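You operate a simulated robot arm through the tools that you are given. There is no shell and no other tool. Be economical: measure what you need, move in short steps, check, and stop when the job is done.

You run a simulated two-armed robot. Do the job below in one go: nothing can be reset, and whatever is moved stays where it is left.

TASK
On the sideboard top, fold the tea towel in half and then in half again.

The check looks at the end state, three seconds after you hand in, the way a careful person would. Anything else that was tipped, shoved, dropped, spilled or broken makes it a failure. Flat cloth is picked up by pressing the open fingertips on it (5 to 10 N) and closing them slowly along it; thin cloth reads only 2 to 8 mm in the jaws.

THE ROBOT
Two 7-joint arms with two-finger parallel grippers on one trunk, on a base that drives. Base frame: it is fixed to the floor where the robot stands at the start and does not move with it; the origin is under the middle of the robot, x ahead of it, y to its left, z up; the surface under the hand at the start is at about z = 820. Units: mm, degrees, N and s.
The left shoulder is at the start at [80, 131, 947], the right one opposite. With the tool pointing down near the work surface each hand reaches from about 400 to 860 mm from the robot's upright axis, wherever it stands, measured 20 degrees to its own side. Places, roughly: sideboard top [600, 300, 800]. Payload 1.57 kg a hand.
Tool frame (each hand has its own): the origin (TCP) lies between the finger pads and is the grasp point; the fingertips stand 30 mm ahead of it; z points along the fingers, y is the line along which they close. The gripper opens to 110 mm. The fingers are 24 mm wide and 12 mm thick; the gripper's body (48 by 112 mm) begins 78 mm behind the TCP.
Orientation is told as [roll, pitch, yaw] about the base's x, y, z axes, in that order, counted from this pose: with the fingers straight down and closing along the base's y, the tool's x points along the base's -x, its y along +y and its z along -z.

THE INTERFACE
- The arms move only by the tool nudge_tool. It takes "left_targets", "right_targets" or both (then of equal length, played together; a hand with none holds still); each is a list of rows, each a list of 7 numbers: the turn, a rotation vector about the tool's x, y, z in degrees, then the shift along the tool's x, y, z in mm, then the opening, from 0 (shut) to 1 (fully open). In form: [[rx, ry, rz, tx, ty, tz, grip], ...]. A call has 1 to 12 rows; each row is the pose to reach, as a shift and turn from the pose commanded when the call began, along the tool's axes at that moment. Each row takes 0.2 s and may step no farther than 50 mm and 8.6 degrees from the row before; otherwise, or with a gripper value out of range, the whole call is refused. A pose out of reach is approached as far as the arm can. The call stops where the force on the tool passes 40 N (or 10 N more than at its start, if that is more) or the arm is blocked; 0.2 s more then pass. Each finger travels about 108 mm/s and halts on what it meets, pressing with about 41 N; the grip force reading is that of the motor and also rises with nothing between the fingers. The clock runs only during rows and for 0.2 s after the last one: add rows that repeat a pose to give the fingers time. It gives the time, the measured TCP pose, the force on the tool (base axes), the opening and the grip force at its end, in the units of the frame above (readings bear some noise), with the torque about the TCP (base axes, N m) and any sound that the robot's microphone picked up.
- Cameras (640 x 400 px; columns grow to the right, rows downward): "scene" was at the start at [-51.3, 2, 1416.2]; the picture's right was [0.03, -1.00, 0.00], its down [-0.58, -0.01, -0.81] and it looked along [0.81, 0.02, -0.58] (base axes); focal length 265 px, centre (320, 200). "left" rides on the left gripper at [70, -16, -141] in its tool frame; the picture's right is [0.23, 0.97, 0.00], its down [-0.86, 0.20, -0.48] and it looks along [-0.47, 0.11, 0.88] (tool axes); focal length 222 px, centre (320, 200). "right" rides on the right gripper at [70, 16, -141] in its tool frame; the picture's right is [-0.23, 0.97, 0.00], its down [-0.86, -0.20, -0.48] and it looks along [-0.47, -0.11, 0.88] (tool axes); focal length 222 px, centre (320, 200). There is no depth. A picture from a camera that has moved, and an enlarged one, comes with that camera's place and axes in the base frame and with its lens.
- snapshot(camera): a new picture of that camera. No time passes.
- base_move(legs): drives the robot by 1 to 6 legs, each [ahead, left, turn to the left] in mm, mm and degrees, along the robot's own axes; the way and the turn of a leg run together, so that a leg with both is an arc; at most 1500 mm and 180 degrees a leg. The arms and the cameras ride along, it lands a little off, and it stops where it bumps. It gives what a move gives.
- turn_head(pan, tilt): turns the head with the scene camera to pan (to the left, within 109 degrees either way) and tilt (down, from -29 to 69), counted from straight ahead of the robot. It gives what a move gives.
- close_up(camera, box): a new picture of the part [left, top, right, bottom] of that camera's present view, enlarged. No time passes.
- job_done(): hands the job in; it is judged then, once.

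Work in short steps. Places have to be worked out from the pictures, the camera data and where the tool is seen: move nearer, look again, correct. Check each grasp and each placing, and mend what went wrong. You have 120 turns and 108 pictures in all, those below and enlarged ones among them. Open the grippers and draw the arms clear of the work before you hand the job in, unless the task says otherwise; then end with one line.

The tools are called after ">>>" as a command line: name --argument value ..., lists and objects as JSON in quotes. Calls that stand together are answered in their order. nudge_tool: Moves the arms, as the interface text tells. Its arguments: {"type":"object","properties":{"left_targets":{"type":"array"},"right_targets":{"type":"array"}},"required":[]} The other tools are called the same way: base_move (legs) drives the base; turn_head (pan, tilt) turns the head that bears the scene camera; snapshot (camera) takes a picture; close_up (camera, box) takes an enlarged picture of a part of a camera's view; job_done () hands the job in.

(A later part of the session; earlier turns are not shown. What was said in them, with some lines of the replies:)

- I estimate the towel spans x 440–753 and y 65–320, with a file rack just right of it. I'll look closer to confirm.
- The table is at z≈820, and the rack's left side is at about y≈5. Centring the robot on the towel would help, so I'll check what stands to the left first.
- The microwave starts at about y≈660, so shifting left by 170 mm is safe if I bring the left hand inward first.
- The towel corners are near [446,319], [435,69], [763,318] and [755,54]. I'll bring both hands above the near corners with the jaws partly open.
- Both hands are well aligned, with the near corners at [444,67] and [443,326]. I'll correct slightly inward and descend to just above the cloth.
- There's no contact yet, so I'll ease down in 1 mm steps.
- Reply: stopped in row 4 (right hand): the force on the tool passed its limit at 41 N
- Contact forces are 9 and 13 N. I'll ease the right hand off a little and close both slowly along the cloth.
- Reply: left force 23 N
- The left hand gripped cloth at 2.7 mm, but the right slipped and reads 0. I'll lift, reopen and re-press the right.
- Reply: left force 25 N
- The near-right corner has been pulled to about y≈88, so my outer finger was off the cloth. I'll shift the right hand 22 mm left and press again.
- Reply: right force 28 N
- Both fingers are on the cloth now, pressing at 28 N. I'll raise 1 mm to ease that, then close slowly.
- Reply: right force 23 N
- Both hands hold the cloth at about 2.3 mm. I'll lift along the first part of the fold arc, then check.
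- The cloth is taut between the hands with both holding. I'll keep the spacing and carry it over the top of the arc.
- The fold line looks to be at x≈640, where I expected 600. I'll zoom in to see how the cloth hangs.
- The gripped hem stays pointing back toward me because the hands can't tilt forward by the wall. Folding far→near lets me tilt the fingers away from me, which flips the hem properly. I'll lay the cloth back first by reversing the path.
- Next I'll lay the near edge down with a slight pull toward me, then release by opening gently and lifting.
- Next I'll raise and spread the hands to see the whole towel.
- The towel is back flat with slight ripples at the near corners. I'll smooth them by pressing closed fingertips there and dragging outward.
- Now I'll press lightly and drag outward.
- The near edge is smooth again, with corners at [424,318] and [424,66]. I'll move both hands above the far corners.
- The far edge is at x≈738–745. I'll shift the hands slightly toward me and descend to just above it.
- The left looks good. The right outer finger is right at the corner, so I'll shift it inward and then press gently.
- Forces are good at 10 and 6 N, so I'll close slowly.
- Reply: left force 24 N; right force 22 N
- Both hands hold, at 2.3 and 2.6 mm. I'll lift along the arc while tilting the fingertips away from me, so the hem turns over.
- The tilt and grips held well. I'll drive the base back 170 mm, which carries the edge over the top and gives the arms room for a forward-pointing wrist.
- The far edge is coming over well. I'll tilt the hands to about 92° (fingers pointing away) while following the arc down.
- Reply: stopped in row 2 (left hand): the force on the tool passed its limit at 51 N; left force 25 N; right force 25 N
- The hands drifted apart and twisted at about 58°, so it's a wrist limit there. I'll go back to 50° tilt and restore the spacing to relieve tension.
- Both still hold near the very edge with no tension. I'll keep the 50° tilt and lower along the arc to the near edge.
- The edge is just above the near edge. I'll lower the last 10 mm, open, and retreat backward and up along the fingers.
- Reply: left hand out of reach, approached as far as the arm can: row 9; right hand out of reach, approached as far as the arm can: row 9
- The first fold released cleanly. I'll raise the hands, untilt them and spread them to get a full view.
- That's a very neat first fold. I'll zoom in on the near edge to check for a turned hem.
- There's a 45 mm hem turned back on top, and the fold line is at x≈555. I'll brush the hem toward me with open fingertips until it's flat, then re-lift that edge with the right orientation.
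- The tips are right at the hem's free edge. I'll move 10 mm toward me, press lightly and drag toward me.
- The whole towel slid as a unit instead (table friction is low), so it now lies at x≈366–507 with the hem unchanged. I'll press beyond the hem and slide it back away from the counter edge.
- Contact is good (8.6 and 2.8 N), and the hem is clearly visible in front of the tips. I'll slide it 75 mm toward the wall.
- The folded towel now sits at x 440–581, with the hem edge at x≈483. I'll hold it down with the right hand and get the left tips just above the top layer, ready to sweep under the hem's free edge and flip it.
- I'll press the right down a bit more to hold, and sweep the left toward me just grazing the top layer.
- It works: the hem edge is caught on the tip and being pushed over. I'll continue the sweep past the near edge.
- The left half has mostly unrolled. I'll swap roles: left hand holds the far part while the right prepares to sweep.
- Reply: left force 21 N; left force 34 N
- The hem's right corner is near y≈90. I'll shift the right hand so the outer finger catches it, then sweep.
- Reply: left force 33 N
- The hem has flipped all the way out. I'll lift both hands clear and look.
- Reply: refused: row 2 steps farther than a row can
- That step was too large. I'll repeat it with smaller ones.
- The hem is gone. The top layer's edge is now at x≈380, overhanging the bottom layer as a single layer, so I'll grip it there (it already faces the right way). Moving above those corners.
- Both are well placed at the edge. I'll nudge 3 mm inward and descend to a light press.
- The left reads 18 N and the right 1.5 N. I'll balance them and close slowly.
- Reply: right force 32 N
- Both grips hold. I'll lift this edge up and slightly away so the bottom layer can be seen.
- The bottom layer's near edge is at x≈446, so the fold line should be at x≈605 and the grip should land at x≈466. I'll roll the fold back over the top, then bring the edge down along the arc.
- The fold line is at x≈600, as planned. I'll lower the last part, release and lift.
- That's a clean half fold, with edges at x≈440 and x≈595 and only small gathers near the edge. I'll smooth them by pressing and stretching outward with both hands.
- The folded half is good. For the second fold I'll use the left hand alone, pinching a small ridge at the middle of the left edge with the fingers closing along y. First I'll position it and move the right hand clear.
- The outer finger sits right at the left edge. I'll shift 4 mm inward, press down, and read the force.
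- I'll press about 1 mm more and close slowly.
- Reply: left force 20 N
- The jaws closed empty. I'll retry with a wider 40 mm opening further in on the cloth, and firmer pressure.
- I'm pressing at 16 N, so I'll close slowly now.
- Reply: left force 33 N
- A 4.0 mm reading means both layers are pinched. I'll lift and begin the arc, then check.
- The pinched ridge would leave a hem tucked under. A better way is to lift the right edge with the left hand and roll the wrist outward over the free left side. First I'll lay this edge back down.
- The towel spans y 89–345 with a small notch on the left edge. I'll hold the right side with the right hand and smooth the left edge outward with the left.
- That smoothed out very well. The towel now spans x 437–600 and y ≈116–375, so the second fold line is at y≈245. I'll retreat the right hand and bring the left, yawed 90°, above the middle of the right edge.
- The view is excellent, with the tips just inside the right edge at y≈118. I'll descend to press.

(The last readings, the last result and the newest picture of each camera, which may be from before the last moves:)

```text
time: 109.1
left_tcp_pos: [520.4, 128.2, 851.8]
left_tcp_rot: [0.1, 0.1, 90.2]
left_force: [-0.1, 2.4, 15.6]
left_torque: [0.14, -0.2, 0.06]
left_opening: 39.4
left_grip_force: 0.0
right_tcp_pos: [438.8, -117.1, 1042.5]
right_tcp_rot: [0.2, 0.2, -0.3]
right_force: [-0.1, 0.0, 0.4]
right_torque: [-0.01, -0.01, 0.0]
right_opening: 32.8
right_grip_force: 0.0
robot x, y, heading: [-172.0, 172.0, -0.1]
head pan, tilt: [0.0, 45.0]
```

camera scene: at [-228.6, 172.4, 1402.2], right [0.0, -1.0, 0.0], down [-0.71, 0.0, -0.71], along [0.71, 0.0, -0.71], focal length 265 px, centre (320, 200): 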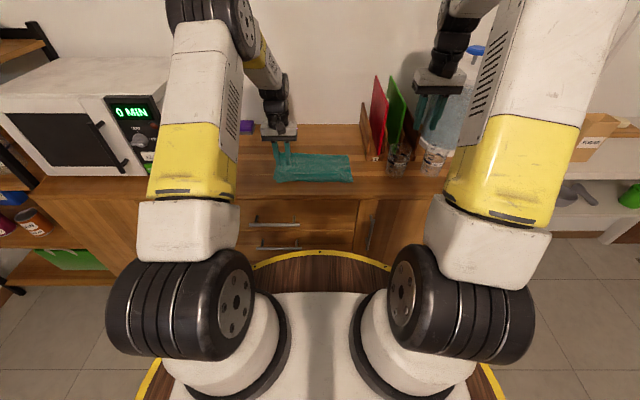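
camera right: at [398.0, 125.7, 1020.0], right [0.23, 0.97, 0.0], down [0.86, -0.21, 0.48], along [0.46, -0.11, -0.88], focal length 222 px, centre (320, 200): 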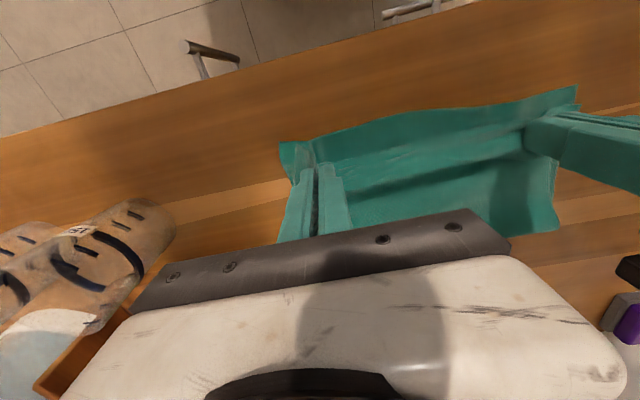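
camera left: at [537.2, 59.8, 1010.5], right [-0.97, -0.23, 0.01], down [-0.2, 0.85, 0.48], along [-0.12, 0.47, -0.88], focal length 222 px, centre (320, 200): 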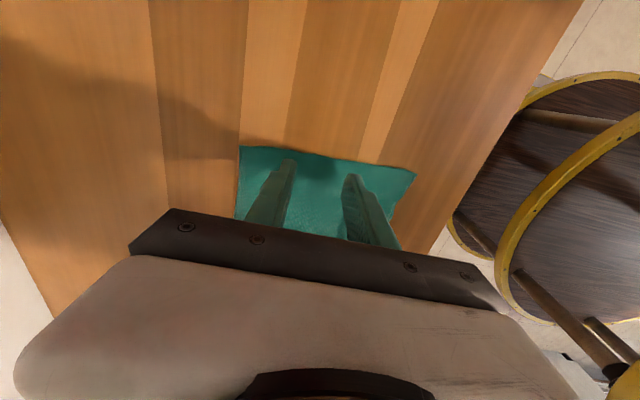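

Pressing at 15 N. I'll close slowly.

>>> nudge_tool --left_targets '[[0, 0, 0, 0, 0, 0, 0.33], [0, 0, 0, 0, 0, 0, 0.3], [0, 0, 0, 0, 0, 0, 0.27], [0, 0, 0, 0, 0, 0, 0.24], [0, 0, 0, 0, 0, 0, 0.21], [0, 0, 0, 0, 0, 0, 0.17], [0, 0, 0, 0, 0, 0, 0.13], [0, 0, 0, 0, 0, 0, 0.09], [0, 0, 0, 0, 0, 0, 0.05], [0, 0, 0, 0, 0, 0, 0.02], [0, 0, 0, 0, 0, 0, 0], [0, 0, 0, 0, 0, 0, 0]]'

>>> snapshot --camera "left"

```text
time: 111.7
left_tcp_pos: [519.4, 127.4, 851.2]
left_tcp_rot: [0.3, 0.0, 90.2]
left_force: [2.9, -0.8, 31.9]
left_torque: [0.1, -0.19, -0.02]
left_opening: 7.3
left_grip_force: 26.6
right_tcp_pos: [438.1, -117.0, 1042.5]
right_tcp_rot: [0.2, 0.1, -0.2]
right_force: [-0.1, -0.6, -0.6]
right_torque: [-0.01, 0.0, -0.05]
right_opening: 33.3
right_grip_force: 0.0
robot x, y, heading: [-172.0, 168.4, 0.2]
head pan, tilt: [0.0, 45.0]
```

```text
20 pictures are left
camera left: at [535.9, 59.2, 993.1], right [-0.97, -0.23, 0.0], down [-0.2, 0.85, 0.48], along [-0.11, 0.47, -0.88], focal length 222 px, centre (320, 200)
```

left: 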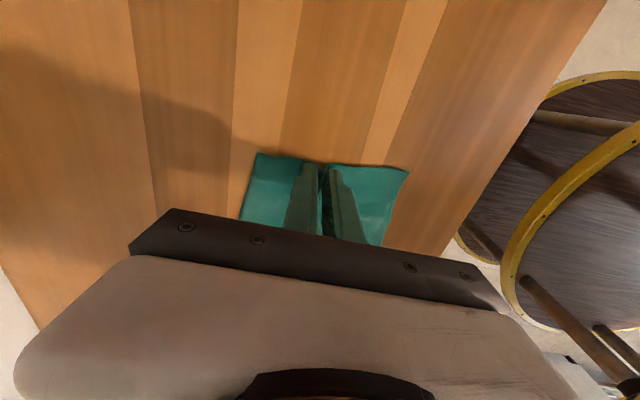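

The pinch is right at the edge and reads 7.3 mm, so both layers are gathered. I'll carry it up the arc toward +y while rolling the wrist so the fingers point to −y.

>>> nudge_tool --left_targets '[[0, 2, 0, -2, 0, -10, 0], [0, 4, 0, -6.6, 0, -21, 0], [0, 10, 0, -14.6, 0, -40, 0], [0, 17, 0, -26.6, 0, -57, 0], [0, 24, 0, -41.6, 0, -72, 0], [0, 31, 0, -58.6, 0, -85, 0], [0, 38, 0, -78, 0, -94.6, 0], [0, 45, 0, -99.6, 0, -100, 0], [0, 52, 0, -121.6, 0, -102.5, 0], [0, 60, 0, -143.6, 0, -101, 0], [0, 60, 0, -143.6, 0, -101, 0]]'

>>> close_up --camera "scene" --box '[200, 80, 400, 205]'

```text
time: 114.1
left_tcp_pos: [518.8, 271.2, 951.3]
left_tcp_rot: [0.7, 60.1, 90.9]
left_force: [0.3, -0.1, 0.1]
left_torque: [-0.01, -0.03, -0.03]
left_opening: 6.4
left_grip_force: 26.4
right_tcp_pos: [438.0, -115.6, 1040.9]
right_tcp_rot: [0.2, 0.1, -0.2]
right_force: [0.1, 0.5, 0.1]
right_torque: [0.0, -0.03, 0.03]
right_opening: 32.9
right_grip_force: 0.0
robot x, y, heading: [-170.5, 168.4, 0.2]
head pan, tilt: [0.0, 45.0]
```

```text
3.20 times, centred on (300, 142) of scene
camera zoom: at [-228.6, 172.2, 1402.2], right [0.0, -1.0, 0.0], down [-0.71, 0.0, -0.71], along [0.71, 0.0, -0.71], focal length 847 px, centre (384, 384)
```

zoom: 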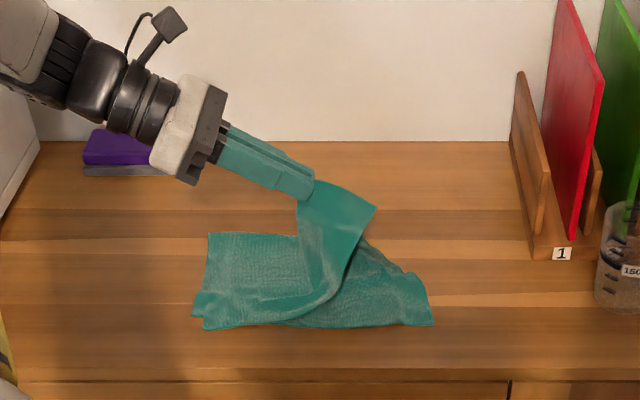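

Something stayed behind on the table at the right. I'll zoom in to see which layers are lifted.

>>> close_up --camera "scene" --box '[255, 130, 340, 190]'

>>> snapshot --camera "left"

```text
6.67 times, centred on (298, 160) of scene
camera zoom: at [-228.6, 172.2, 1402.2], right [0.0, -1.0, 0.0], down [-0.71, 0.0, -0.71], along [0.71, 0.0, -0.71], focal length 1764 px, centre (470, 467)
```

zoom: 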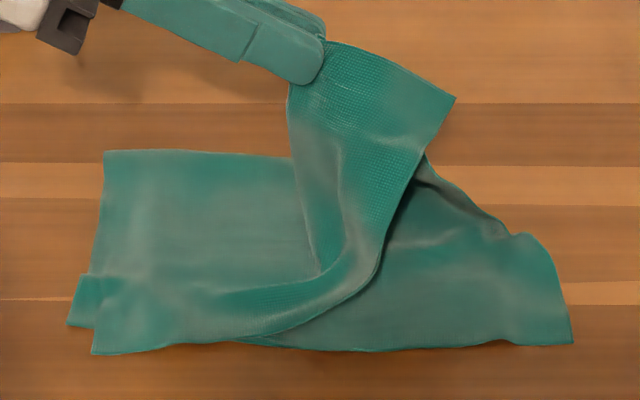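

```text
17 pictures are left
camera left: at [535.9, 359.8, 1082.0], right [-0.97, -0.12, 0.2], down [-0.21, 0.84, -0.5], along [-0.11, -0.53, -0.84], focal length 222 px, centre (320, 200)
```

left: 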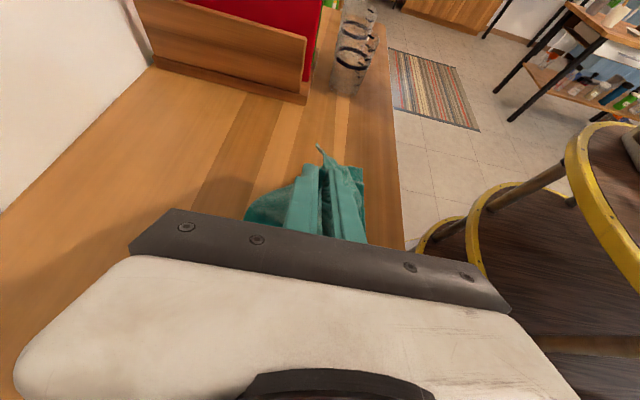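

Only the top layer came up, so I'll lay it back. New plan: rotate the towel 90° on the slick table, let its short edge overhang the front of the counter, and pinch both layers there from above and below.

>>> nudge_tool --left_targets '[[0, -8, 0, 12.7, 0, 18, 0], [0, -15, 0, 22, 0, 38, 0], [0, -22, 0, 27.8, 0, 59.6, 0], [0, -29, 0, 29.5, 0, 81, 0], [0, -36, 0, 26.8, 0, 102, 0], [0, -43, 0, 21.3, 0, 122.8, 0], [0, -50, 0, 12.5, 0, 141.7, 0], [0, -56, 0, 0, 0, 158, 0], [0, -60, 0, -9.8, 0, 173, 0], [0, -60, 0, -9, 0, 177, 0], [0, -60, 0, -9, 0, 177, 0.15], [0, -60, 0, -9, 0, 177, 0.36]]'

>>> nudge_tool --left_targets '[[0, 0, 0, 0, 0, -5, 0.36], [0, 0, 0, 0, 0, -30, 0.3], [0, 0, 0, 0, 0, -60, 0.2], [0, 0, 0, -30, 0, -90, 0], [0, 0, 0, -70, 0, -110, 0], [0, 0, 0, -115, 0, -125, 0], [0, 0, 0, -160, 0, -130, 0], [0, 0, 0, -205, 0, -130, 0]]'

>>> close_up --camera "scene" --box '[240, 120, 400, 200]'

```text
time: 116.7
left_tcp_pos: [520.8, 122.6, 855.5]
left_tcp_rot: [0.4, 0.0, 90.1]
left_force: [0.9, 0.8, 0.3]
left_torque: [-0.02, -0.03, 0.02]
left_opening: 39.6
left_grip_force: 0.0
right_tcp_pos: [438.3, -115.8, 1041.7]
right_tcp_rot: [0.2, 0.1, -0.2]
right_force: [0.1, -0.1, -1.6]
right_torque: [0.01, -0.02, -0.02]
right_opening: 33.1
right_grip_force: 0.1
robot x, y, heading: [-169.1, 172.8, -0.1]
head pan, tilt: [0.0, 45.0]
```

```text
time: 118.5
left_tcp_pos: [519.5, 328.0, 986.6]
left_tcp_rot: [0.4, 0.0, 90.2]
left_force: [1.0, -0.8, -0.5]
left_torque: [0.07, 0.02, -0.02]
left_opening: 0.0
left_grip_force: 21.2
right_tcp_pos: [438.8, -117.3, 1041.7]
right_tcp_rot: [0.4, 0.2, -0.3]
right_force: [0.0, -1.2, -0.3]
right_torque: [0.02, 0.0, -0.01]
right_opening: 32.9
right_grip_force: 0.1
robot x, y, heading: [-169.5, 172.1, 0.1]
head pan, tilt: [0.0, 45.0]
```

```text
4.00 times, centred on (320, 160) of scene
camera zoom: at [-228.6, 171.7, 1402.2], right [0.0, -1.0, 0.0], down [-0.71, 0.0, -0.71], along [0.71, 0.0, -0.71], focal length 1059 px, centre (320, 360)
```

zoom: 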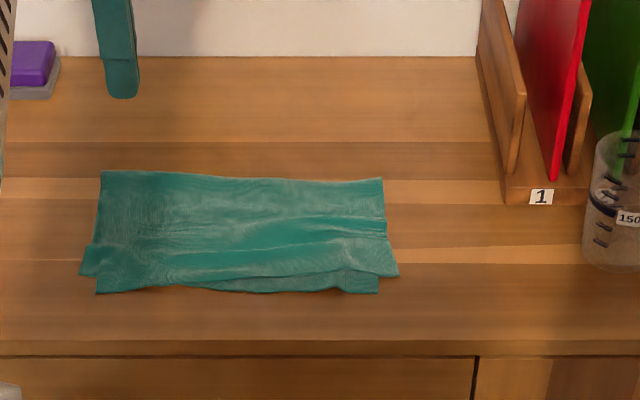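

It's acceptable with a slight offset. I'll press open fingertips at the centre (≈[518,243]) with the left hand.

>>> nudge_tool --left_targets '[[0, 0, 0, 40, 0, 20, 0.4], [0, 0, 0, 85, 0, 40, 0.7], [0, 0, 0, 85, 0, 80, 0.7], [0, 0, 0, 85, 0, 115, 0.7], [0, 0, 0, 85, 0, 129, 0.7], [0, 0, 0, 85, 0, 132, 0.7], [0, 0, 0, 85, 0, 134, 0.7], [0, 0, 0, 85, 0, 135.3, 0.7], [0, 0, 0, 85, 0, 135.3, 0.7]]'

```text
time: 120.5
left_tcp_pos: [520.3, 242.0, 852.6]
left_tcp_rot: [0.1, 0.1, 90.3]
left_force: [-2.4, -2.8, 22.2]
left_torque: [-0.09, -0.67, -0.13]
left_opening: 76.6
left_grip_force: 0.1
right_tcp_pos: [438.7, -116.2, 1040.9]
right_tcp_rot: [0.2, 0.0, -0.3]
right_force: [0.1, 0.1, -0.2]
right_torque: [0.0, -0.05, -0.01]
right_opening: 33.0
right_grip_force: 0.0
robot x, y, heading: [-171.5, 168.6, 0.2]
head pan, tilt: [0.0, 45.0]
```

Most of the force is on the far finger, so I'll level the hand slightly to share it.

>>> nudge_tool --left_targets '[[0.4, 0, 0, 0, 0, -0.2, 0.7], [0.8, 0, 0, 0, 0, -0.2, 0.7], [0.8, 0, 0, 0, 0, -0.2, 0.7]]'

```text
time: 121.3
left_tcp_pos: [519.6, 242.2, 852.2]
left_tcp_rot: [-0.6, 0.1, 90.2]
left_force: [2.2, -6.4, 38.2]
left_torque: [-0.28, 1.61, 0.35]
left_opening: 75.6
left_grip_force: 0.1
right_tcp_pos: [438.1, -117.6, 1043.4]
right_tcp_rot: [0.4, 0.1, -0.3]
right_force: [-0.9, -0.1, -0.2]
right_torque: [0.02, -0.01, 0.01]
right_opening: 32.8
right_grip_force: 0.1
robot x, y, heading: [-171.0, 172.5, 0.1]
head pan, tilt: [0.0, 45.0]
```

That was over-corrected. I'll back off half the tilt and raise 0.6 mm.

>>> nudge_tool --left_targets '[[-0.3, 0, 0, 0, 0, -0.5, 0.7], [-0.55, 0, 0, 0, 0, -0.8, 0.7], [-0.55, 0, 0, 0, 0, -0.8, 0.7]]'

```text
time: 122.1
left_tcp_pos: [519.7, 242.8, 850.8]
left_tcp_rot: [0.0, 0.1, 90.3]
left_force: [1.8, -6.3, 25.1]
left_torque: [-0.25, -0.41, -0.12]
left_opening: 75.6
left_grip_force: 0.1
right_tcp_pos: [437.9, -117.9, 1041.4]
right_tcp_rot: [0.3, 0.1, -0.2]
right_force: [-0.3, 0.5, -0.1]
right_torque: [0.02, 0.05, 0.03]
right_opening: 32.8
right_grip_force: 0.1
robot x, y, heading: [-171.1, 172.7, 0.1]
head pan, tilt: [0.0, 45.0]
```

Now 25 N with the load roughly shared (offset 16 mm). I'll twist 90°, raising slightly to keep the force in bounds.

>>> nudge_tool --left_targets '[[0, 0, 7, 0, 0, -0.2, 0.7], [0, 0, 15, 0, 0, -0.3, 0.7], [0, 0, 23, 0, 0, -0.3, 0.7], [0, 0, 31, 0, 0, -0.3, 0.7], [0, 0, 39, 0, 0, -0.3, 0.7], [0, 0, 47, 0, 0, -0.3, 0.7], [0, 0, 55, 0, 0, -0.3, 0.7], [0, 0, 63, 0, 0, -0.3, 0.7], [0, 0, 71, 0, 0, -0.3, 0.7], [0, 0, 79, 0, 0, -0.3, 0.7], [0, 0, 87, 0, 0, -0.3, 0.7], [0, 0, 90, 0, 0, -0.3, 0.7]]'

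>>> close_up --camera "scene" --box '[220, 110, 400, 210]'

```text
time: 124.7
left_tcp_pos: [520.7, 245.3, 851.2]
left_tcp_rot: [0.0, 0.2, 0.1]
left_force: [1.7, -0.6, 15.2]
left_torque: [-0.18, -0.08, 0.18]
left_opening: 76.9
left_grip_force: 0.1
right_tcp_pos: [438.7, -115.5, 1041.2]
right_tcp_rot: [0.2, 0.0, -0.2]
right_force: [0.2, -0.2, -0.6]
right_torque: [0.01, 0.01, 0.03]
right_opening: 33.0
right_grip_force: 0.1
robot x, y, heading: [-164.8, 174.7, -0.1]
head pan, tilt: [0.0, 45.0]
```

```text
3.56 times, centred on (310, 160) of scene
camera zoom: at [-229.1, 172.0, 1402.2], right [0.0, -1.0, 0.0], down [-0.71, 0.0, -0.71], along [0.71, 0.0, -0.71], focal length 941 px, centre (356, 342)
```

zoom: 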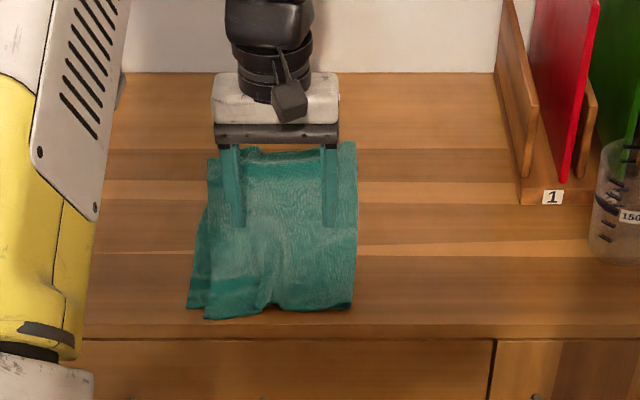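

The towel has rotated neatly: it's now x 390–648, y 175–305. I'll drag it 65 mm toward me so its short edge overhangs the counter front (x≈359).

>>> nudge_tool --left_targets '[[0, 0, 0, 8, 0, 0, 0.7], [0, 0, 0, 18, 0, 0, 0.7], [0, 0, 0, 28, 0, 0, 0.7], [0, 0, 0, 38, 0, 0, 0.7], [0, 0, 0, 48, 0, 0, 0.7], [0, 0, 0, 58, 0, 0, 0.7], [0, 0, 0, 67, 0, 0, 0.7], [0, 0, 0, 67, 0, 0, 0.7]]'

>>> close_up --camera "scene" --box '[220, 110, 400, 210]'

```text
time: 126.5
left_tcp_pos: [452.5, 243.8, 852.2]
left_tcp_rot: [0.0, 0.1, 0.3]
left_force: [4.8, -1.0, 22.3]
left_torque: [-0.15, -0.15, 0.06]
left_opening: 77.0
left_grip_force: 0.0
right_tcp_pos: [438.7, -116.1, 1042.3]
right_tcp_rot: [0.1, 0.1, -0.3]
right_force: [0.0, -0.6, -0.2]
right_torque: [0.0, 0.0, -0.04]
right_opening: 32.9
right_grip_force: 0.1
robot x, y, heading: [-172.0, 170.5, -0.2]
head pan, tilt: [0.0, 45.0]
```

```text
3.56 times, centred on (310, 160) of scene
camera zoom: at [-229.1, 172.0, 1402.2], right [0.0, -1.0, 0.0], down [-0.71, 0.0, -0.71], along [0.71, 0.0, -0.71], focal length 941 px, centre (356, 342)
```

zoom: 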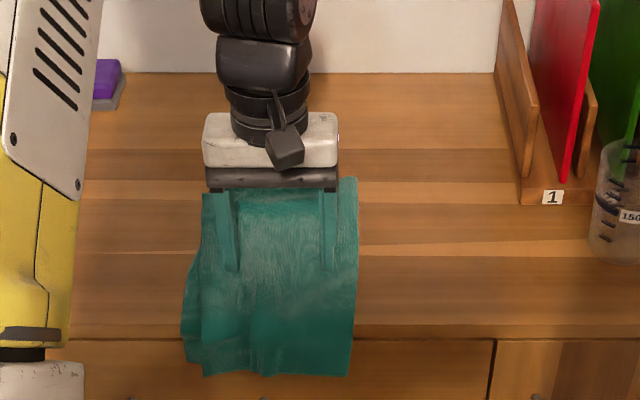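

The overhang droops too much to pinch. Instead I'll slide the towel back and fold the far short edge toward me with a firm ridge pinch (which caught both layers before), tilting the fingers forward as I lay it.

>>> nudge_tool --left_targets '[[0, 0, 0, -8, 0, 0, 0.7], [0, 0, 0, -18, 0, 0, 0.7], [0, 0, 0, -28, 0, 0, 0.7], [0, 0, 0, -38, 0, 0, 0.7], [0, 0, 0, -48, 0, 0, 0.7], [0, 0, 0, -58, 0, 0, 0.7], [0, 0, 0, -64, 0, 0, 0.7], [0, 0, 0, -64, 0, -20, 0.6], [0, 0, 0, -64, 0, -60, 0.4]]'

>>> nudge_tool --left_targets '[[0, 0, -8, -12, 0, -20, 0.36], [0, 0, -16, -24, 0, -20, 0.36], [0, 0, -24, -36, 0, -20, 0.36], [0, 0, -32, -48, 0, -20, 0.36], [0, 0, -40, -60, 0, -20, 0.36], [0, 0, -48, -72, 0, -20, 0.36], [0, 0, -56, -84, 0, -15, 0.36], [0, 0, -64, -94, 0, -10, 0.36], [0, 0, -72, -100, 0, 0, 0.36], [0, 0, -80, -100, 0, 10, 0.36], [0, 0, -88, -100, 0, 20, 0.36], [0, 0, -90, -100, 0, 30, 0.36]]'

>>> close_up --camera "scene" --box '[220, 110, 400, 210]'

```text
time: 128.5
left_tcp_pos: [517.6, 241.6, 911.5]
left_tcp_rot: [0.0, 0.2, 0.1]
left_force: [1.5, 0.6, 0.0]
left_torque: [-0.01, 0.01, 0.04]
left_opening: 44.1
left_grip_force: 0.1
right_tcp_pos: [438.1, -115.7, 1041.1]
right_tcp_rot: [0.3, 0.2, -0.1]
right_force: [0.4, 0.3, -0.1]
right_torque: [0.01, 0.06, -0.03]
right_opening: 32.9
right_grip_force: 0.1
robot x, y, heading: [-170.3, 173.4, -0.1]
head pan, tilt: [0.0, 45.0]
```

```text
time: 131.1
left_tcp_pos: [615.9, 244.6, 881.5]
left_tcp_rot: [0.2, 0.1, 90.3]
left_force: [0.0, -0.1, 0.4]
left_torque: [0.03, 0.03, 0.02]
left_opening: 39.4
left_grip_force: 0.0
right_tcp_pos: [438.3, -115.8, 1040.2]
right_tcp_rot: [0.2, 0.1, -0.2]
right_force: [0.1, 1.1, -0.3]
right_torque: [0.01, -0.04, -0.01]
right_opening: 33.0
right_grip_force: 0.1
robot x, y, heading: [-173.3, 170.8, 0.0]
head pan, tilt: [0.0, 45.0]
```

```text
3.56 times, centred on (310, 160) of scene
camera zoom: at [-228.6, 172.1, 1402.2], right [0.0, -1.0, 0.0], down [-0.71, 0.0, -0.71], along [0.71, 0.0, -0.71], focal length 941 px, centre (356, 342)
```

zoom: 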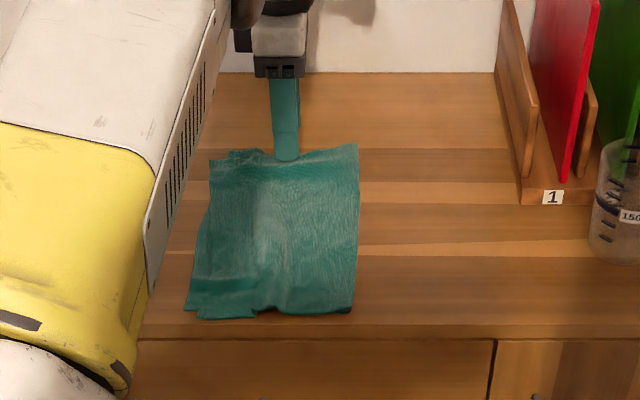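

The towel is at x 387–643, y 172–326, with the hand at its far edge. I'll shift 5 mm inward and press firmly.

>>> nudge_tool --left_targets '[[0, 0, 0, 0, 3, 15, 0.36], [0, 0, 0, 0, 5, 25, 0.36], [0, 0, 0, 0, 5, 28, 0.36], [0, 0, 0, 0, 5, 30, 0.36], [0, 0, 0, 0, 5, 31, 0.36], [0, 0, 0, 0, 5, 31, 0.36]]'

```text
time: 132.5
left_tcp_pos: [611.1, 243.7, 851.9]
left_tcp_rot: [-0.1, 0.0, 90.2]
left_force: [-2.0, 0.6, 23.2]
left_torque: [0.03, -0.31, 0.04]
left_opening: 38.2
left_grip_force: 0.1
right_tcp_pos: [437.2, -116.4, 1041.7]
right_tcp_rot: [0.2, 0.1, -0.3]
right_force: [0.3, -1.3, 0.3]
right_torque: [0.0, 0.03, 0.01]
right_opening: 33.0
right_grip_force: 0.0
robot x, y, heading: [-167.6, 169.7, 0.1]
head pan, tilt: [0.0, 45.0]
```

Pressing at 23 N. I'll close slowly, then look.

>>> nudge_tool --left_targets '[[0, 0, 0, 0, 0, 0, 0.33], [0, 0, 0, 0, 0, 0, 0.3], [0, 0, 0, 0, 0, 0, 0.27], [0, 0, 0, 0, 0, 0, 0.24], [0, 0, 0, 0, 0, 0, 0.21], [0, 0, 0, 0, 0, 0, 0.17], [0, 0, 0, 0, 0, 0, 0.13], [0, 0, 0, 0, 0, 0, 0.09], [0, 0, 0, 0, 0, 0, 0.05], [0, 0, 0, 0, 0, 0, 0.02], [0, 0, 0, 0, 0, 0, 0], [0, 0, 0, 0, 0, 0, 0]]'

```text
time: 135.1
left_tcp_pos: [611.3, 242.7, 851.3]
left_tcp_rot: [-0.1, 0.0, 90.2]
left_force: [2.3, -0.2, 31.5]
left_torque: [0.02, -0.23, 0.0]
left_opening: 4.3
left_grip_force: 24.4
right_tcp_pos: [437.4, -115.4, 1041.8]
right_tcp_rot: [0.2, 0.1, -0.2]
right_force: [0.4, 0.0, 0.1]
right_torque: [-0.08, -0.02, 0.0]
right_opening: 33.0
right_grip_force: 0.0
robot x, y, heading: [-171.8, 170.4, -0.0]
head pan, tilt: [0.0, 45.0]
```

A 4.3 mm reading means both layers are in the ridge. I'll lift and carry it toward me along the arc, tilting the fingers forward.

>>> nudge_tool --left_targets '[[1, 0, 0, 0, 2, -8, 0], [4, 0, 0, 0, 5, -17, 0], [9, 0, 0, 0, 14, -35, 0], [15, 0, 0, 0, 27, -53, 0], [22, 0, 0, 0, 46, -69, 0], [29, 0, 0, 0, 70, -80, 0], [36, 0, 0, 0, 96, -86, 0], [43, 0, 0, 0, 122, -85, 0], [50, 0, 0, 0, 148, -76, 0], [50, 0, 0, 0, 148, -76, 0]]'

>>> close_up --camera "scene" --box '[220, 100, 400, 210]'

```text
time: 137.3
left_tcp_pos: [462.6, 242.5, 925.7]
left_tcp_rot: [-49.9, 0.0, 90.2]
left_force: [0.3, -0.7, -0.5]
left_torque: [0.04, 0.04, -0.03]
left_opening: 3.6
left_grip_force: 24.9
right_tcp_pos: [438.3, -116.6, 1041.4]
right_tcp_rot: [0.2, 0.1, -0.3]
right_force: [0.7, 0.4, 0.3]
right_torque: [0.0, 0.02, 0.02]
right_opening: 32.9
right_grip_force: 0.0
robot x, y, heading: [-172.9, 174.5, -0.0]
head pan, tilt: [0.0, 45.0]
```

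```text
3.56 times, centred on (310, 155) of scene
camera zoom: at [-228.6, 172.1, 1402.2], right [0.0, -1.0, 0.0], down [-0.71, 0.0, -0.71], along [0.71, 0.0, -0.71], focal length 941 px, centre (356, 360)
```

zoom: 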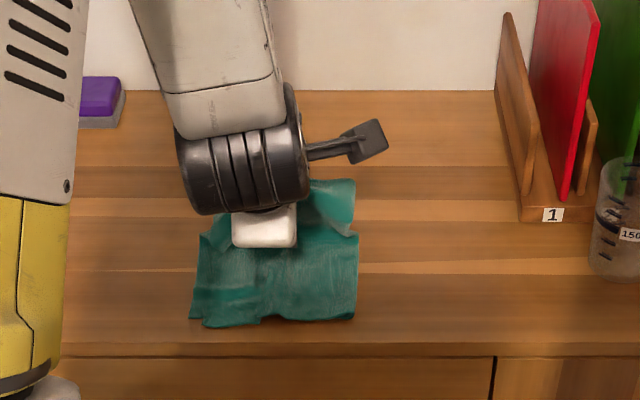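

The tilt works. I'll check with the wrist camera whether both layers lifted.

>>> snapshot --camera "right"

>>> close_up --camera "scene" --box '[265, 140, 335, 195]'

```text
11 pictures are left
camera right: at [369.1, -100.8, 1183.7], right [0.23, 0.97, 0.0], down [0.86, -0.21, 0.48], along [0.46, -0.11, -0.88], focal length 222 px, centre (320, 200)
```

right: 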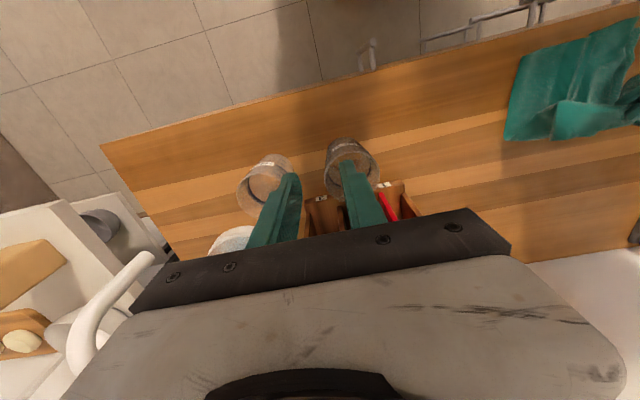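

```text
7.27 times, centred on (300, 168) of scene
camera zoom: at [-228.6, 172.1, 1402.2], right [0.0, -1.0, 0.0], down [-0.71, 0.0, -0.71], along [0.71, 0.0, -0.71], focal length 1925 px, centre (466, 436)
```

zoom: 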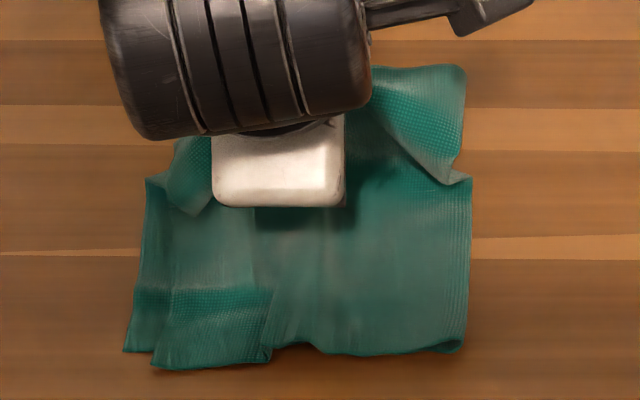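

Both layers are folding over. I'll lower along the arc so the grip lands at x≈440, open slightly, and back out along the finger axis.

>>> nudge_tool --left_targets '[[0, 0, 0, 0, 16.7, -4.3, 0], [0, 0, 0, 0, 35.9, -3.8, 0], [0, 0, 0, 0, 54.7, 0.2, 0], [0, 0, 0, 0, 71.4, 5.1, 0], [0, 0, 0, 0, 84.8, 11.1, 0], [0, 0, 0, 0, 84.8, 11.1, 0.06], [0, 0, 0, 0, 84.8, 11.1, 0.14], [0, 0, 0, 0, 83, 0, 0.16], [0, 0, 0, 0, 80, -20, 0.16], [0, 0, 0, 0, 70, -50, 0.16]]'

>>> nudge_tool --left_targets '[[-7, 0, 0, 0, -25, -20, 0.2], [-14, 0, 0, 0, -55, -40, 0.3], [-21, 0, 0, -20, -85, -60, 0.4], [-28, 0, 0, -50, -105, -75, 0.4], [-36, 0, 0, -85, -115, -80, 0.4], [-44, 0, 0, -120, -120, -80, 0.4], [-50, 0, 0, -150, -120, -80, 0.4]]'

>>> close_up --camera "scene" --box '[240, 120, 370, 200]'

```text
time: 139.5
left_tcp_pos: [381.7, 243.3, 903.9]
left_tcp_rot: [-49.9, 0.0, 90.2]
left_force: [0.5, -0.5, -0.1]
left_torque: [0.02, -0.02, 0.0]
left_opening: 17.3
left_grip_force: 0.1
right_tcp_pos: [439.0, -117.1, 1041.6]
right_tcp_rot: [0.1, 0.3, -0.4]
right_force: [0.6, -0.3, -1.1]
right_torque: [0.0, 0.03, 0.01]
right_opening: 32.9
right_grip_force: 0.1
robot x, y, heading: [-170.7, 170.5, 0.2]
head pan, tilt: [0.0, 45.0]
```

```text
time: 141.1
left_tcp_pos: [396.6, 392.6, 1047.0]
left_tcp_rot: [0.1, 0.1, 90.3]
left_force: [0.4, 0.3, 0.7]
left_torque: [0.02, -0.02, -0.02]
left_opening: 43.9
left_grip_force: 0.1
left hand out of reach, approached as far as the arm can: row 3
right_tcp_pos: [437.7, -117.2, 1040.4]
right_tcp_rot: [0.2, 0.0, -0.2]
right_force: [-0.1, 0.2, -0.1]
right_torque: [-0.01, 0.0, 0.02]
right_opening: 32.9
right_grip_force: 0.1
robot x, y, heading: [-168.4, 170.5, -0.0]
head pan, tilt: [0.0, 45.0]
```

```text
4.92 times, centred on (305, 160) of scene
camera zoom: at [-228.9, 171.9, 1402.2], right [0.0, -1.0, 0.0], down [-0.71, 0.0, -0.71], along [0.71, 0.0, -0.71], focal length 1303 px, centre (394, 397)
```

zoom: 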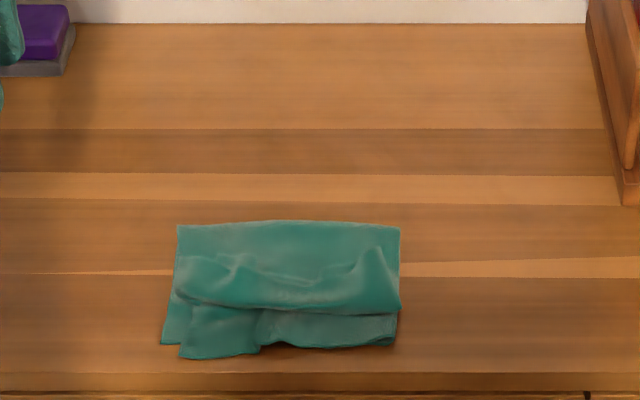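

The fold landed nicely: fold line x≈530, with a 35 mm hem on top that should unroll exactly to the near edge (x≈398). As before, the right hand will hold the right-far area and the left prepares to sweep the hem.

>>> nudge_tool --left_targets '[[0, 0, 8, 9, -8, 0, 0.4], [0, 0, 16, 18, -16, 5, 0.4], [0, 0, 24, 27, -24, 10, 0.4], [0, 0, 32, 36, -32, 20, 0.4], [0, 0, 40, 45, -40, 35, 0.4], [0, 0, 48, 55, -48, 50, 0.4], [0, 0, 56, 65, -56, 70, 0.4], [0, 0, 64, 75, -64, 90, 0.4], [0, 0, 72, 85, -72, 110, 0.4], [0, 0, 80, 95, -80, 130, 0.4], [0, 0, 88, 101, -84, 150, 0.4], [0, 0, 90, 101, -84, 168, 0.4]]' --right_targets '[[0, 0, 0, 0, 40, 0, 0.4], [0, 0, 0, 0, 80, 0, 0.4], [0, 0, 0, 0, 120, 0, 0.4], [0, 0, 0, -10, 160, 0, 0.4], [0, 0, 0, -25, 200, 5, 0.4], [0, 0, 0, -45, 235, 10, 0.4], [0, 0, 0, -65, 265, 25, 0.4], [0, 0, 0, -80, 293, 50, 0.4], [0, 0, 0, -80, 295, 90, 0.4], [0, 0, 0, -80, 295, 130, 0.4], [0, 0, 0, -80, 295, 165, 0.4], [0, 0, 0, -80, 295, 178, 0.4]]'

>>> nudge_tool --right_targets '[[0, 0, 0, 0, 0, 2, 0.4], [0, 0, 0, 0, 0, 4, 0.4], [0, 0, 0, 0, 0, 5.5, 0.4], [0, 0, 0, 0, 0, 6.5, 0.4], [0, 0, 0, 0, 0, 7.5, 0.4], [0, 0, 0, 0, 0, 7.5, 0.4]]'

>>> snapshot --camera "left"

```text
time: 143.7
left_tcp_pos: [480.8, 293.2, 879.9]
left_tcp_rot: [0.1, 0.0, 0.1]
left_force: [0.3, 0.5, -0.3]
left_torque: [-0.02, -0.02, -0.02]
left_opening: 43.8
left_grip_force: 0.2
right_tcp_pos: [518.5, 179.0, 865.5]
right_tcp_rot: [0.1, 0.1, -0.2]
right_force: [0.5, 0.4, -0.2]
right_torque: [0.0, 0.02, 0.0]
right_opening: 44.1
right_grip_force: 0.1
robot x, y, heading: [-168.0, 172.1, -0.1]
head pan, tilt: [0.0, 45.0]
```

```text
time: 145.1
left_tcp_pos: [479.9, 292.8, 879.0]
left_tcp_rot: [-0.1, 0.0, 0.2]
left_force: [-1.1, 0.5, -0.2]
left_torque: [0.02, 0.0, 0.0]
left_opening: 44.2
left_grip_force: 0.1
right_tcp_pos: [519.2, 178.7, 856.9]
right_tcp_rot: [0.2, 0.2, -0.3]
right_force: [0.5, 0.5, 0.2]
right_torque: [0.0, -0.01, 0.0]
right_opening: 44.3
right_grip_force: 0.1
robot x, y, heading: [-169.4, 174.2, -0.1]
head pan, tilt: [0.0, 45.0]
```

```text
8 pictures are left
camera left: at [410.1, 277.0, 1021.4], right [-0.23, 0.97, 0.0], down [0.86, 0.2, 0.48], along [0.46, 0.11, -0.88], focal length 222 px, centre (320, 200)
```

left: 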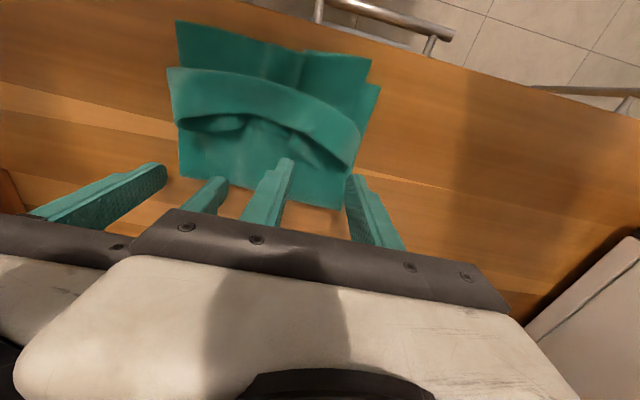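

The hem is clearly visible as an open loop with its edge at x≈450–468. I'll press down the right as hold, lower the left to just graze, and sweep toward me.

>>> nudge_tool --left_targets '[[0, 0, 0, 0, 0, 10, 0.4], [0, 0, 0, 0, 0, 19, 0.4], [0, 0, 0, 0, 0, 22, 0.4], [0, 0, 0, 0, 0, 23.5, 0.4], [0, 0, 0, 8, 0, 24, 0.4], [0, 0, 0, 18, 0, 24, 0.4], [0, 0, 0, 28, 0, 24, 0.4], [0, 0, 0, 38, 0, 24, 0.4], [0, 0, 0, 48, 0, 24, 0.4], [0, 0, 0, 58, 0, 24, 0.4], [0, 0, 0, 68, 0, 24, 0.4], [0, 0, 0, 78, 0, 24, 0.4]]' --right_targets '[[0, 0, 0, 0, 0, 1, 0.4], [0, 0, 0, 0, 0, 2, 0.4], [0, 0, 0, 0, 0, 3, 0.4], [0, 0, 0, 0, 0, 3.5, 0.4], [0, 0, 0, 0, 0, 3.5, 0.4], [0, 0, 0, 0, 0, 3.5, 0.4], [0, 0, 0, 0, 0, 3.5, 0.4], [0, 0, 0, 0, 0, 3.5, 0.4], [0, 0, 0, 0, 0, 3.5, 0.4], [0, 0, 0, 0, 0, 3.5, 0.4], [0, 0, 0, 0, 0, 3.5, 0.4], [0, 0, 0, 0, 0, 3.5, 0.4]]'

>>> snapshot --camera "left"

```text
time: 147.7
left_tcp_pos: [402.6, 292.3, 855.8]
left_tcp_rot: [0.0, 0.1, 0.3]
left_force: [0.6, 0.9, -0.5]
left_torque: [-0.04, 0.0, -0.01]
left_opening: 44.0
left_grip_force: 0.0
right_tcp_pos: [518.5, 179.5, 853.3]
right_tcp_rot: [0.2, 0.1, -0.2]
right_force: [-0.9, 0.3, 3.4]
right_torque: [0.11, 0.05, 0.02]
right_opening: 44.3
right_grip_force: 0.1
robot x, y, heading: [-173.1, 177.3, 0.1]
head pan, tilt: [0.0, 45.0]
```

```text
7 pictures are left
camera left: at [331.5, 275.5, 996.9], right [-0.23, 0.97, 0.0], down [0.86, 0.2, 0.48], along [0.46, 0.11, -0.88], focal length 222 px, centre (320, 200)
```

left: 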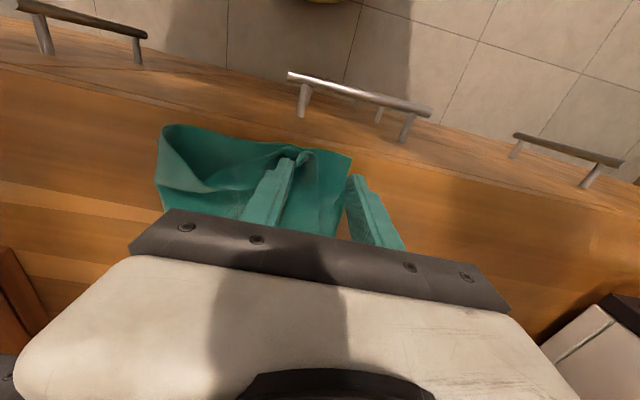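

The left part flipped out. I'll finish that stroke, then move the left hand to hold the far-left while the right prepares to sweep its half.

>>> nudge_tool --left_targets '[[0, 0, 0, 8, 0, 0, 0.4], [0, 0, 0, 12, 0, -15, 0.4], [0, 0, 0, 0, 5, -45, 0.4], [0, 0, 0, -40, 15, -45, 0.4], [0, 0, 0, -80, 26, -45, 0.4], [0, 0, 0, -115, 26, -35, 0.4], [0, 0, 0, -115, 26, -10, 0.4], [0, 0, 0, -115, 26, -1, 0.4], [0, 0, 0, -115, 26, 1.5, 0.4], [0, 0, 0, -115, 26, 3, 0.4], [0, 0, 0, -115, 26, 3.5, 0.4]]'

>>> nudge_tool --right_targets '[[0, 0, 0, 0, 0, -10, 0.4], [0, 0, 0, 15, 10, -14, 0.4], [0, 0, 0, 30, 21, -14, 0.4], [0, 0, 0, 32, 21, -8, 0.4], [0, 0, 0, 32, 21, -3, 0.4], [0, 0, 0, 32, 21, -2, 0.4]]'

>>> snapshot --camera "right"

```text
time: 150.1
left_tcp_pos: [516.9, 317.4, 852.6]
left_tcp_rot: [0.0, 0.2, 0.3]
left_force: [-0.8, 0.6, 9.5]
left_torque: [-0.2, 0.16, -0.08]
left_opening: 43.4
left_grip_force: 0.1
right_tcp_pos: [520.0, 179.3, 853.2]
right_tcp_rot: [0.2, 0.2, -0.3]
right_force: [-0.4, -0.3, 2.2]
right_torque: [0.09, 0.04, 0.03]
right_opening: 44.1
right_grip_force: 0.1
robot x, y, heading: [-172.2, 170.8, 0.4]
head pan, tilt: [0.0, 45.0]
```

```text
time: 151.5
left_tcp_pos: [516.2, 318.2, 852.5]
left_tcp_rot: [-0.2, 0.0, 0.3]
left_force: [-1.5, 0.5, 14.6]
left_torque: [-0.36, 0.17, -0.04]
left_opening: 43.1
left_grip_force: 0.1
right_tcp_pos: [487.1, 200.6, 854.2]
right_tcp_rot: [0.1, 0.1, -0.2]
right_force: [0.1, 0.1, -0.2]
right_torque: [-0.03, -0.02, -0.02]
right_opening: 44.0
right_grip_force: 0.1
robot x, y, heading: [-169.3, 171.5, -0.0]
head pan, tilt: [0.0, 45.0]
```

```text
6 pictures are left
camera right: at [417.7, 216.1, 997.1], right [0.23, 0.97, 0.0], down [0.86, -0.2, 0.48], along [0.46, -0.11, -0.88], focal length 222 px, centre (320, 200)
```

right: 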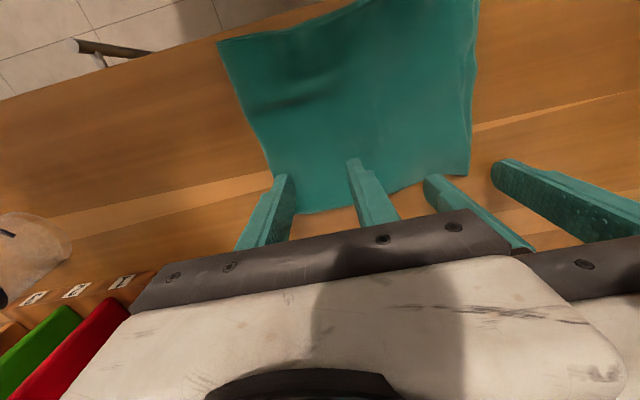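

The whole hem is now flat. I'll lift both hands well clear and check with the scene camera.

>>> nudge_tool --left_targets '[[0, 0, 0, 0, 0, -25, 0.4], [0, 0, 0, 0, 5, -65, 0.4], [0, 0, 0, 0, 25, -105, 0.4], [0, 0, 0, 0, 60, -130, 0.4], [0, 0, 0, 0, 95, -150, 0.4]]' --right_targets '[[0, 0, 0, 0, 0, -25, 0.4], [0, 0, 0, 0, -5, -65, 0.4], [0, 0, 0, 5, -25, -105, 0.4], [0, 0, 0, 15, -60, -135, 0.4], [0, 0, 0, 30, -100, -155, 0.4]]'

>>> close_up --camera "scene" --box '[240, 120, 370, 200]'

```text
time: 152.7
left_tcp_pos: [517.3, 411.2, 1002.5]
left_tcp_rot: [0.0, 0.2, 0.2]
left_force: [0.8, 0.4, -0.5]
left_torque: [0.0, 0.03, 0.0]
left_opening: 43.9
left_grip_force: 0.0
right_tcp_pos: [457.4, 100.4, 1010.8]
right_tcp_rot: [0.2, 0.2, -0.2]
right_force: [-0.7, 0.7, -0.3]
right_torque: [-0.01, 0.01, 0.0]
right_opening: 44.4
right_grip_force: 0.1
robot x, y, heading: [-167.8, 171.8, -0.3]
head pan, tilt: [0.0, 45.0]
```

```text
4.92 times, centred on (305, 160) of scene
camera zoom: at [-228.2, 172.3, 1402.2], right [0.0, -1.0, 0.0], down [-0.71, 0.0, -0.71], along [0.71, 0.0, -0.71], focal length 1303 px, centre (394, 397)
```

zoom: 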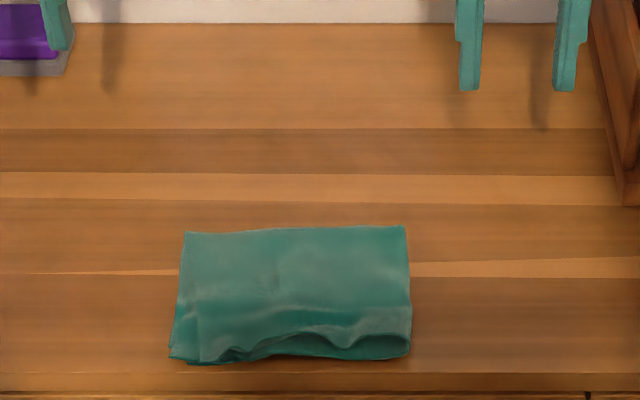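

That's a neat quarter fold, fully on the counter. I'll zoom once more on the near edge.

>>> close_up --camera "scene" --box '[268, 160, 330, 198]'

```text
10.32 times, centred on (299, 179) of scene
camera zoom: at [-228.2, 172.3, 1402.2], right [0.0, -1.0, 0.0], down [-0.71, 0.0, -0.71], along [0.71, 0.0, -0.71], focal length 2732 px, centre (537, 417)
```

zoom: 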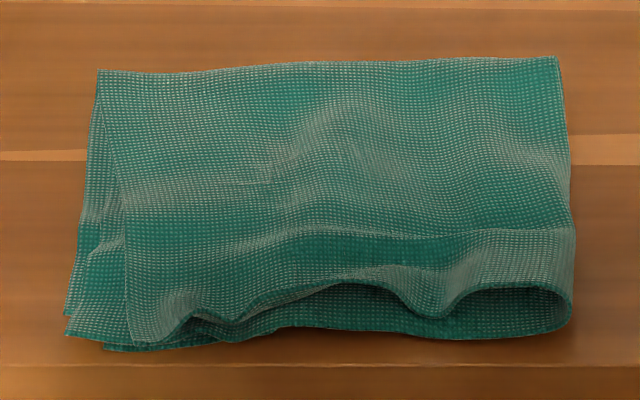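

The layers are slightly puffy at the near edge. I'll press them flat once with the wide-open left fingertips, straight down.

>>> nudge_tool --left_targets '[[0, 0, 0, 20, -40, 10, 0.7], [0, 0, 0, 40, -80, 20, 1], [0, 0, 0, 65, -120, 30, 1], [0, 0, 0, 90, -150, 50, 1], [0, 0, 0, 108, -168, 80, 1], [0, 0, 0, 108, -168, 115, 1], [0, 0, 0, 108, -168, 138, 1], [0, 0, 0, 108, -168, 143, 1], [0, 0, 0, 108, -168, 146, 1], [0, 0, 0, 108, -168, 148, 1], [0, 0, 0, 108, -168, 149.5, 1], [0, 0, 0, 108, -168, 149.5, 1]]'

>>> nudge_tool --left_targets '[[0, 0, 0, 0, 0, -10, 1], [0, 0, 0, 0, 0, -15, 0.7], [0, 0, 0, 0, 0, -15, 0.35], [0, 0, 0, 0, 0, -6, 0.35], [0, 0, 0, 0, 0, -2, 0.35], [0, 0, 0, 0, 0, 0, 0.35], [0, 0, 0, 0, 0, 0, 0.35], [0, 0, 0, 0, 0, -15, 0.35], [0, 0, 0, 0, 0, -50, 0.35], [0, 0, 0, 0, 30, -85, 0.35], [0, 0, 0, -20, 70, -110, 0.35], [0, 0, 0, -40, 110, -130, 0.35]]'

>>> close_up --camera "scene" --box '[260, 150, 340, 200]'

```text
time: 155.3
left_tcp_pos: [409.8, 245.7, 854.0]
left_tcp_rot: [0.1, 0.1, 0.2]
left_force: [-3.5, 0.0, 10.9]
left_torque: [0.04, 0.07, -0.03]
left_opening: 110.1
left_grip_force: 0.0
right_tcp_pos: [457.6, 99.7, 1012.2]
right_tcp_rot: [0.3, 0.1, -0.3]
right_force: [-0.4, 1.0, 0.3]
right_torque: [-0.05, 0.0, 0.04]
right_opening: 43.8
right_grip_force: 0.1
robot x, y, heading: [-172.3, 172.1, 0.0]
head pan, tilt: [0.0, 45.0]
```

```text
refused: row 11 steps farther than a row can; nothing moved
```

```text
8.00 times, centred on (300, 175) of scene
camera zoom: at [-229.0, 172.2, 1402.2], right [0.0, -1.0, 0.0], down [-0.71, 0.0, -0.71], along [0.71, 0.0, -0.71], focal length 2117 px, centre (480, 400)
```

zoom: 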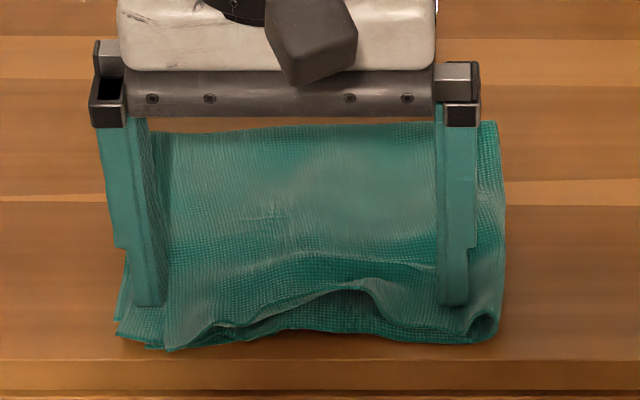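

I'll do a second press in the middle at a narrower opening, with smaller retreat steps.

>>> nudge_tool --left_targets '[[0, 0, 0, 0, 0, -10, 1], [0, 0, 0, 0, 0, -18, 0.7], [0, 0, 0, 0, 0, -18, 0.35], [0, 0, 0, 0, 0, -6, 0.35], [0, 0, 0, 0, 0, -2, 0.35], [0, 0, 0, 0, 0, 0, 0.35], [0, 0, 0, 0, 0, 0.5, 0.35], [0, 0, 0, 0, 0, 0.5, 0.35], [0, 0, 0, 0, 0, -15, 0.35], [0, 0, 0, 0, 0, -55, 0.35], [0, 0, 0, 0, 20, -90, 0.35], [0, 0, 0, -10, 55, -115, 0.35]]'

>>> nudge_tool --left_targets '[[0, 0, 0, -10, 40, -20, 0.35], [0, 0, 0, -20, 80, -35, 0.35], [0, 0, 0, -20, 110, -50, 0.35]]' --right_targets '[[0, 0, 0, 5, -30, -15, 0.4], [0, 0, 0, 10, -60, -30, 0.4], [0, 0, 0, 10, -60, -30, 0.4]]'

>>> close_up --camera "scene" --box '[260, 150, 340, 200]'

>>> snapshot --camera "scene"

```text
time: 157.9
left_tcp_pos: [420.3, 299.1, 969.5]
left_tcp_rot: [0.0, 0.2, 0.2]
left_force: [0.4, -0.4, 0.2]
left_torque: [0.05, 0.01, -0.02]
left_opening: 38.4
left_grip_force: 0.1
right_tcp_pos: [457.9, 99.6, 1009.9]
right_tcp_rot: [0.2, 0.0, -0.3]
right_force: [-0.6, 0.1, -0.3]
right_torque: [0.01, -0.01, 0.0]
right_opening: 44.1
right_grip_force: 0.1
robot x, y, heading: [-169.6, 168.7, -0.0]
head pan, tilt: [0.0, 45.0]
```

```text
time: 158.7
left_tcp_pos: [439.0, 407.3, 1018.7]
left_tcp_rot: [0.1, 0.2, 0.2]
left_force: [-0.4, -0.1, -0.9]
left_torque: [0.04, 0.02, 0.03]
left_opening: 38.6
left_grip_force: 0.1
right_tcp_pos: [448.2, 39.0, 1040.4]
right_tcp_rot: [0.2, 0.1, -0.2]
right_force: [0.2, -0.4, -0.3]
right_torque: [0.07, 0.0, -0.01]
right_opening: 44.0
right_grip_force: 0.1
robot x, y, heading: [-172.8, 175.0, -0.2]
head pan, tilt: [0.0, 45.0]
```

```text
8.00 times, centred on (300, 175) of scene
camera zoom: at [-228.5, 172.0, 1402.2], right [0.0, -1.0, 0.0], down [-0.71, 0.0, -0.71], along [0.71, 0.0, -0.71], focal length 2117 px, centre (480, 400)
```

zoom: 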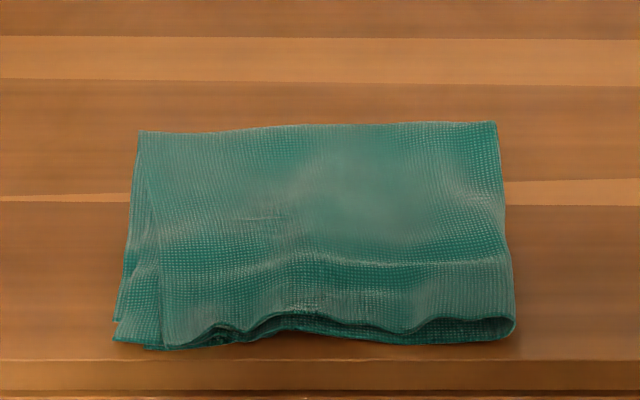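

```text
1 pictures are left
camera scene: at [-228.5, 172.0, 1402.2], right [0.0, -1.0, 0.0], down [-0.71, 0.0, -0.71], along [0.71, 0.0, -0.71], focal length 265 px, centre (320, 200)
```

scene: 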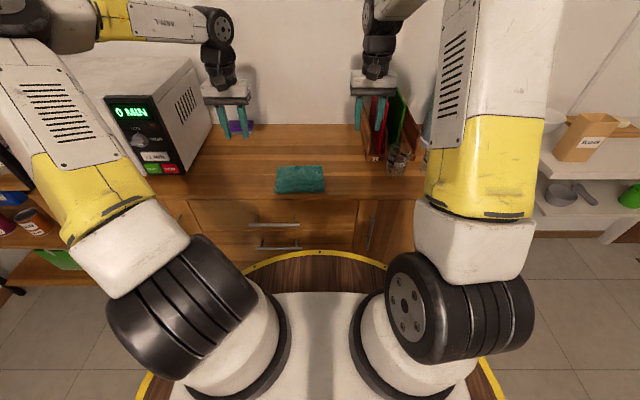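

The towel is a neat quarter on the counter. The grippers are open, the arms are clear, and nothing else has been disturbed, so I'm handing in.

>>> job_done

```text
The job is handed in.
```

The tea towel is folded in half and then in half again. It lies on the sideboard top near the front edge, with its layers out of line by about 1–2 cm along the open sides. Nothing else appears to have been moved or knocked, and both hands are open and clear.
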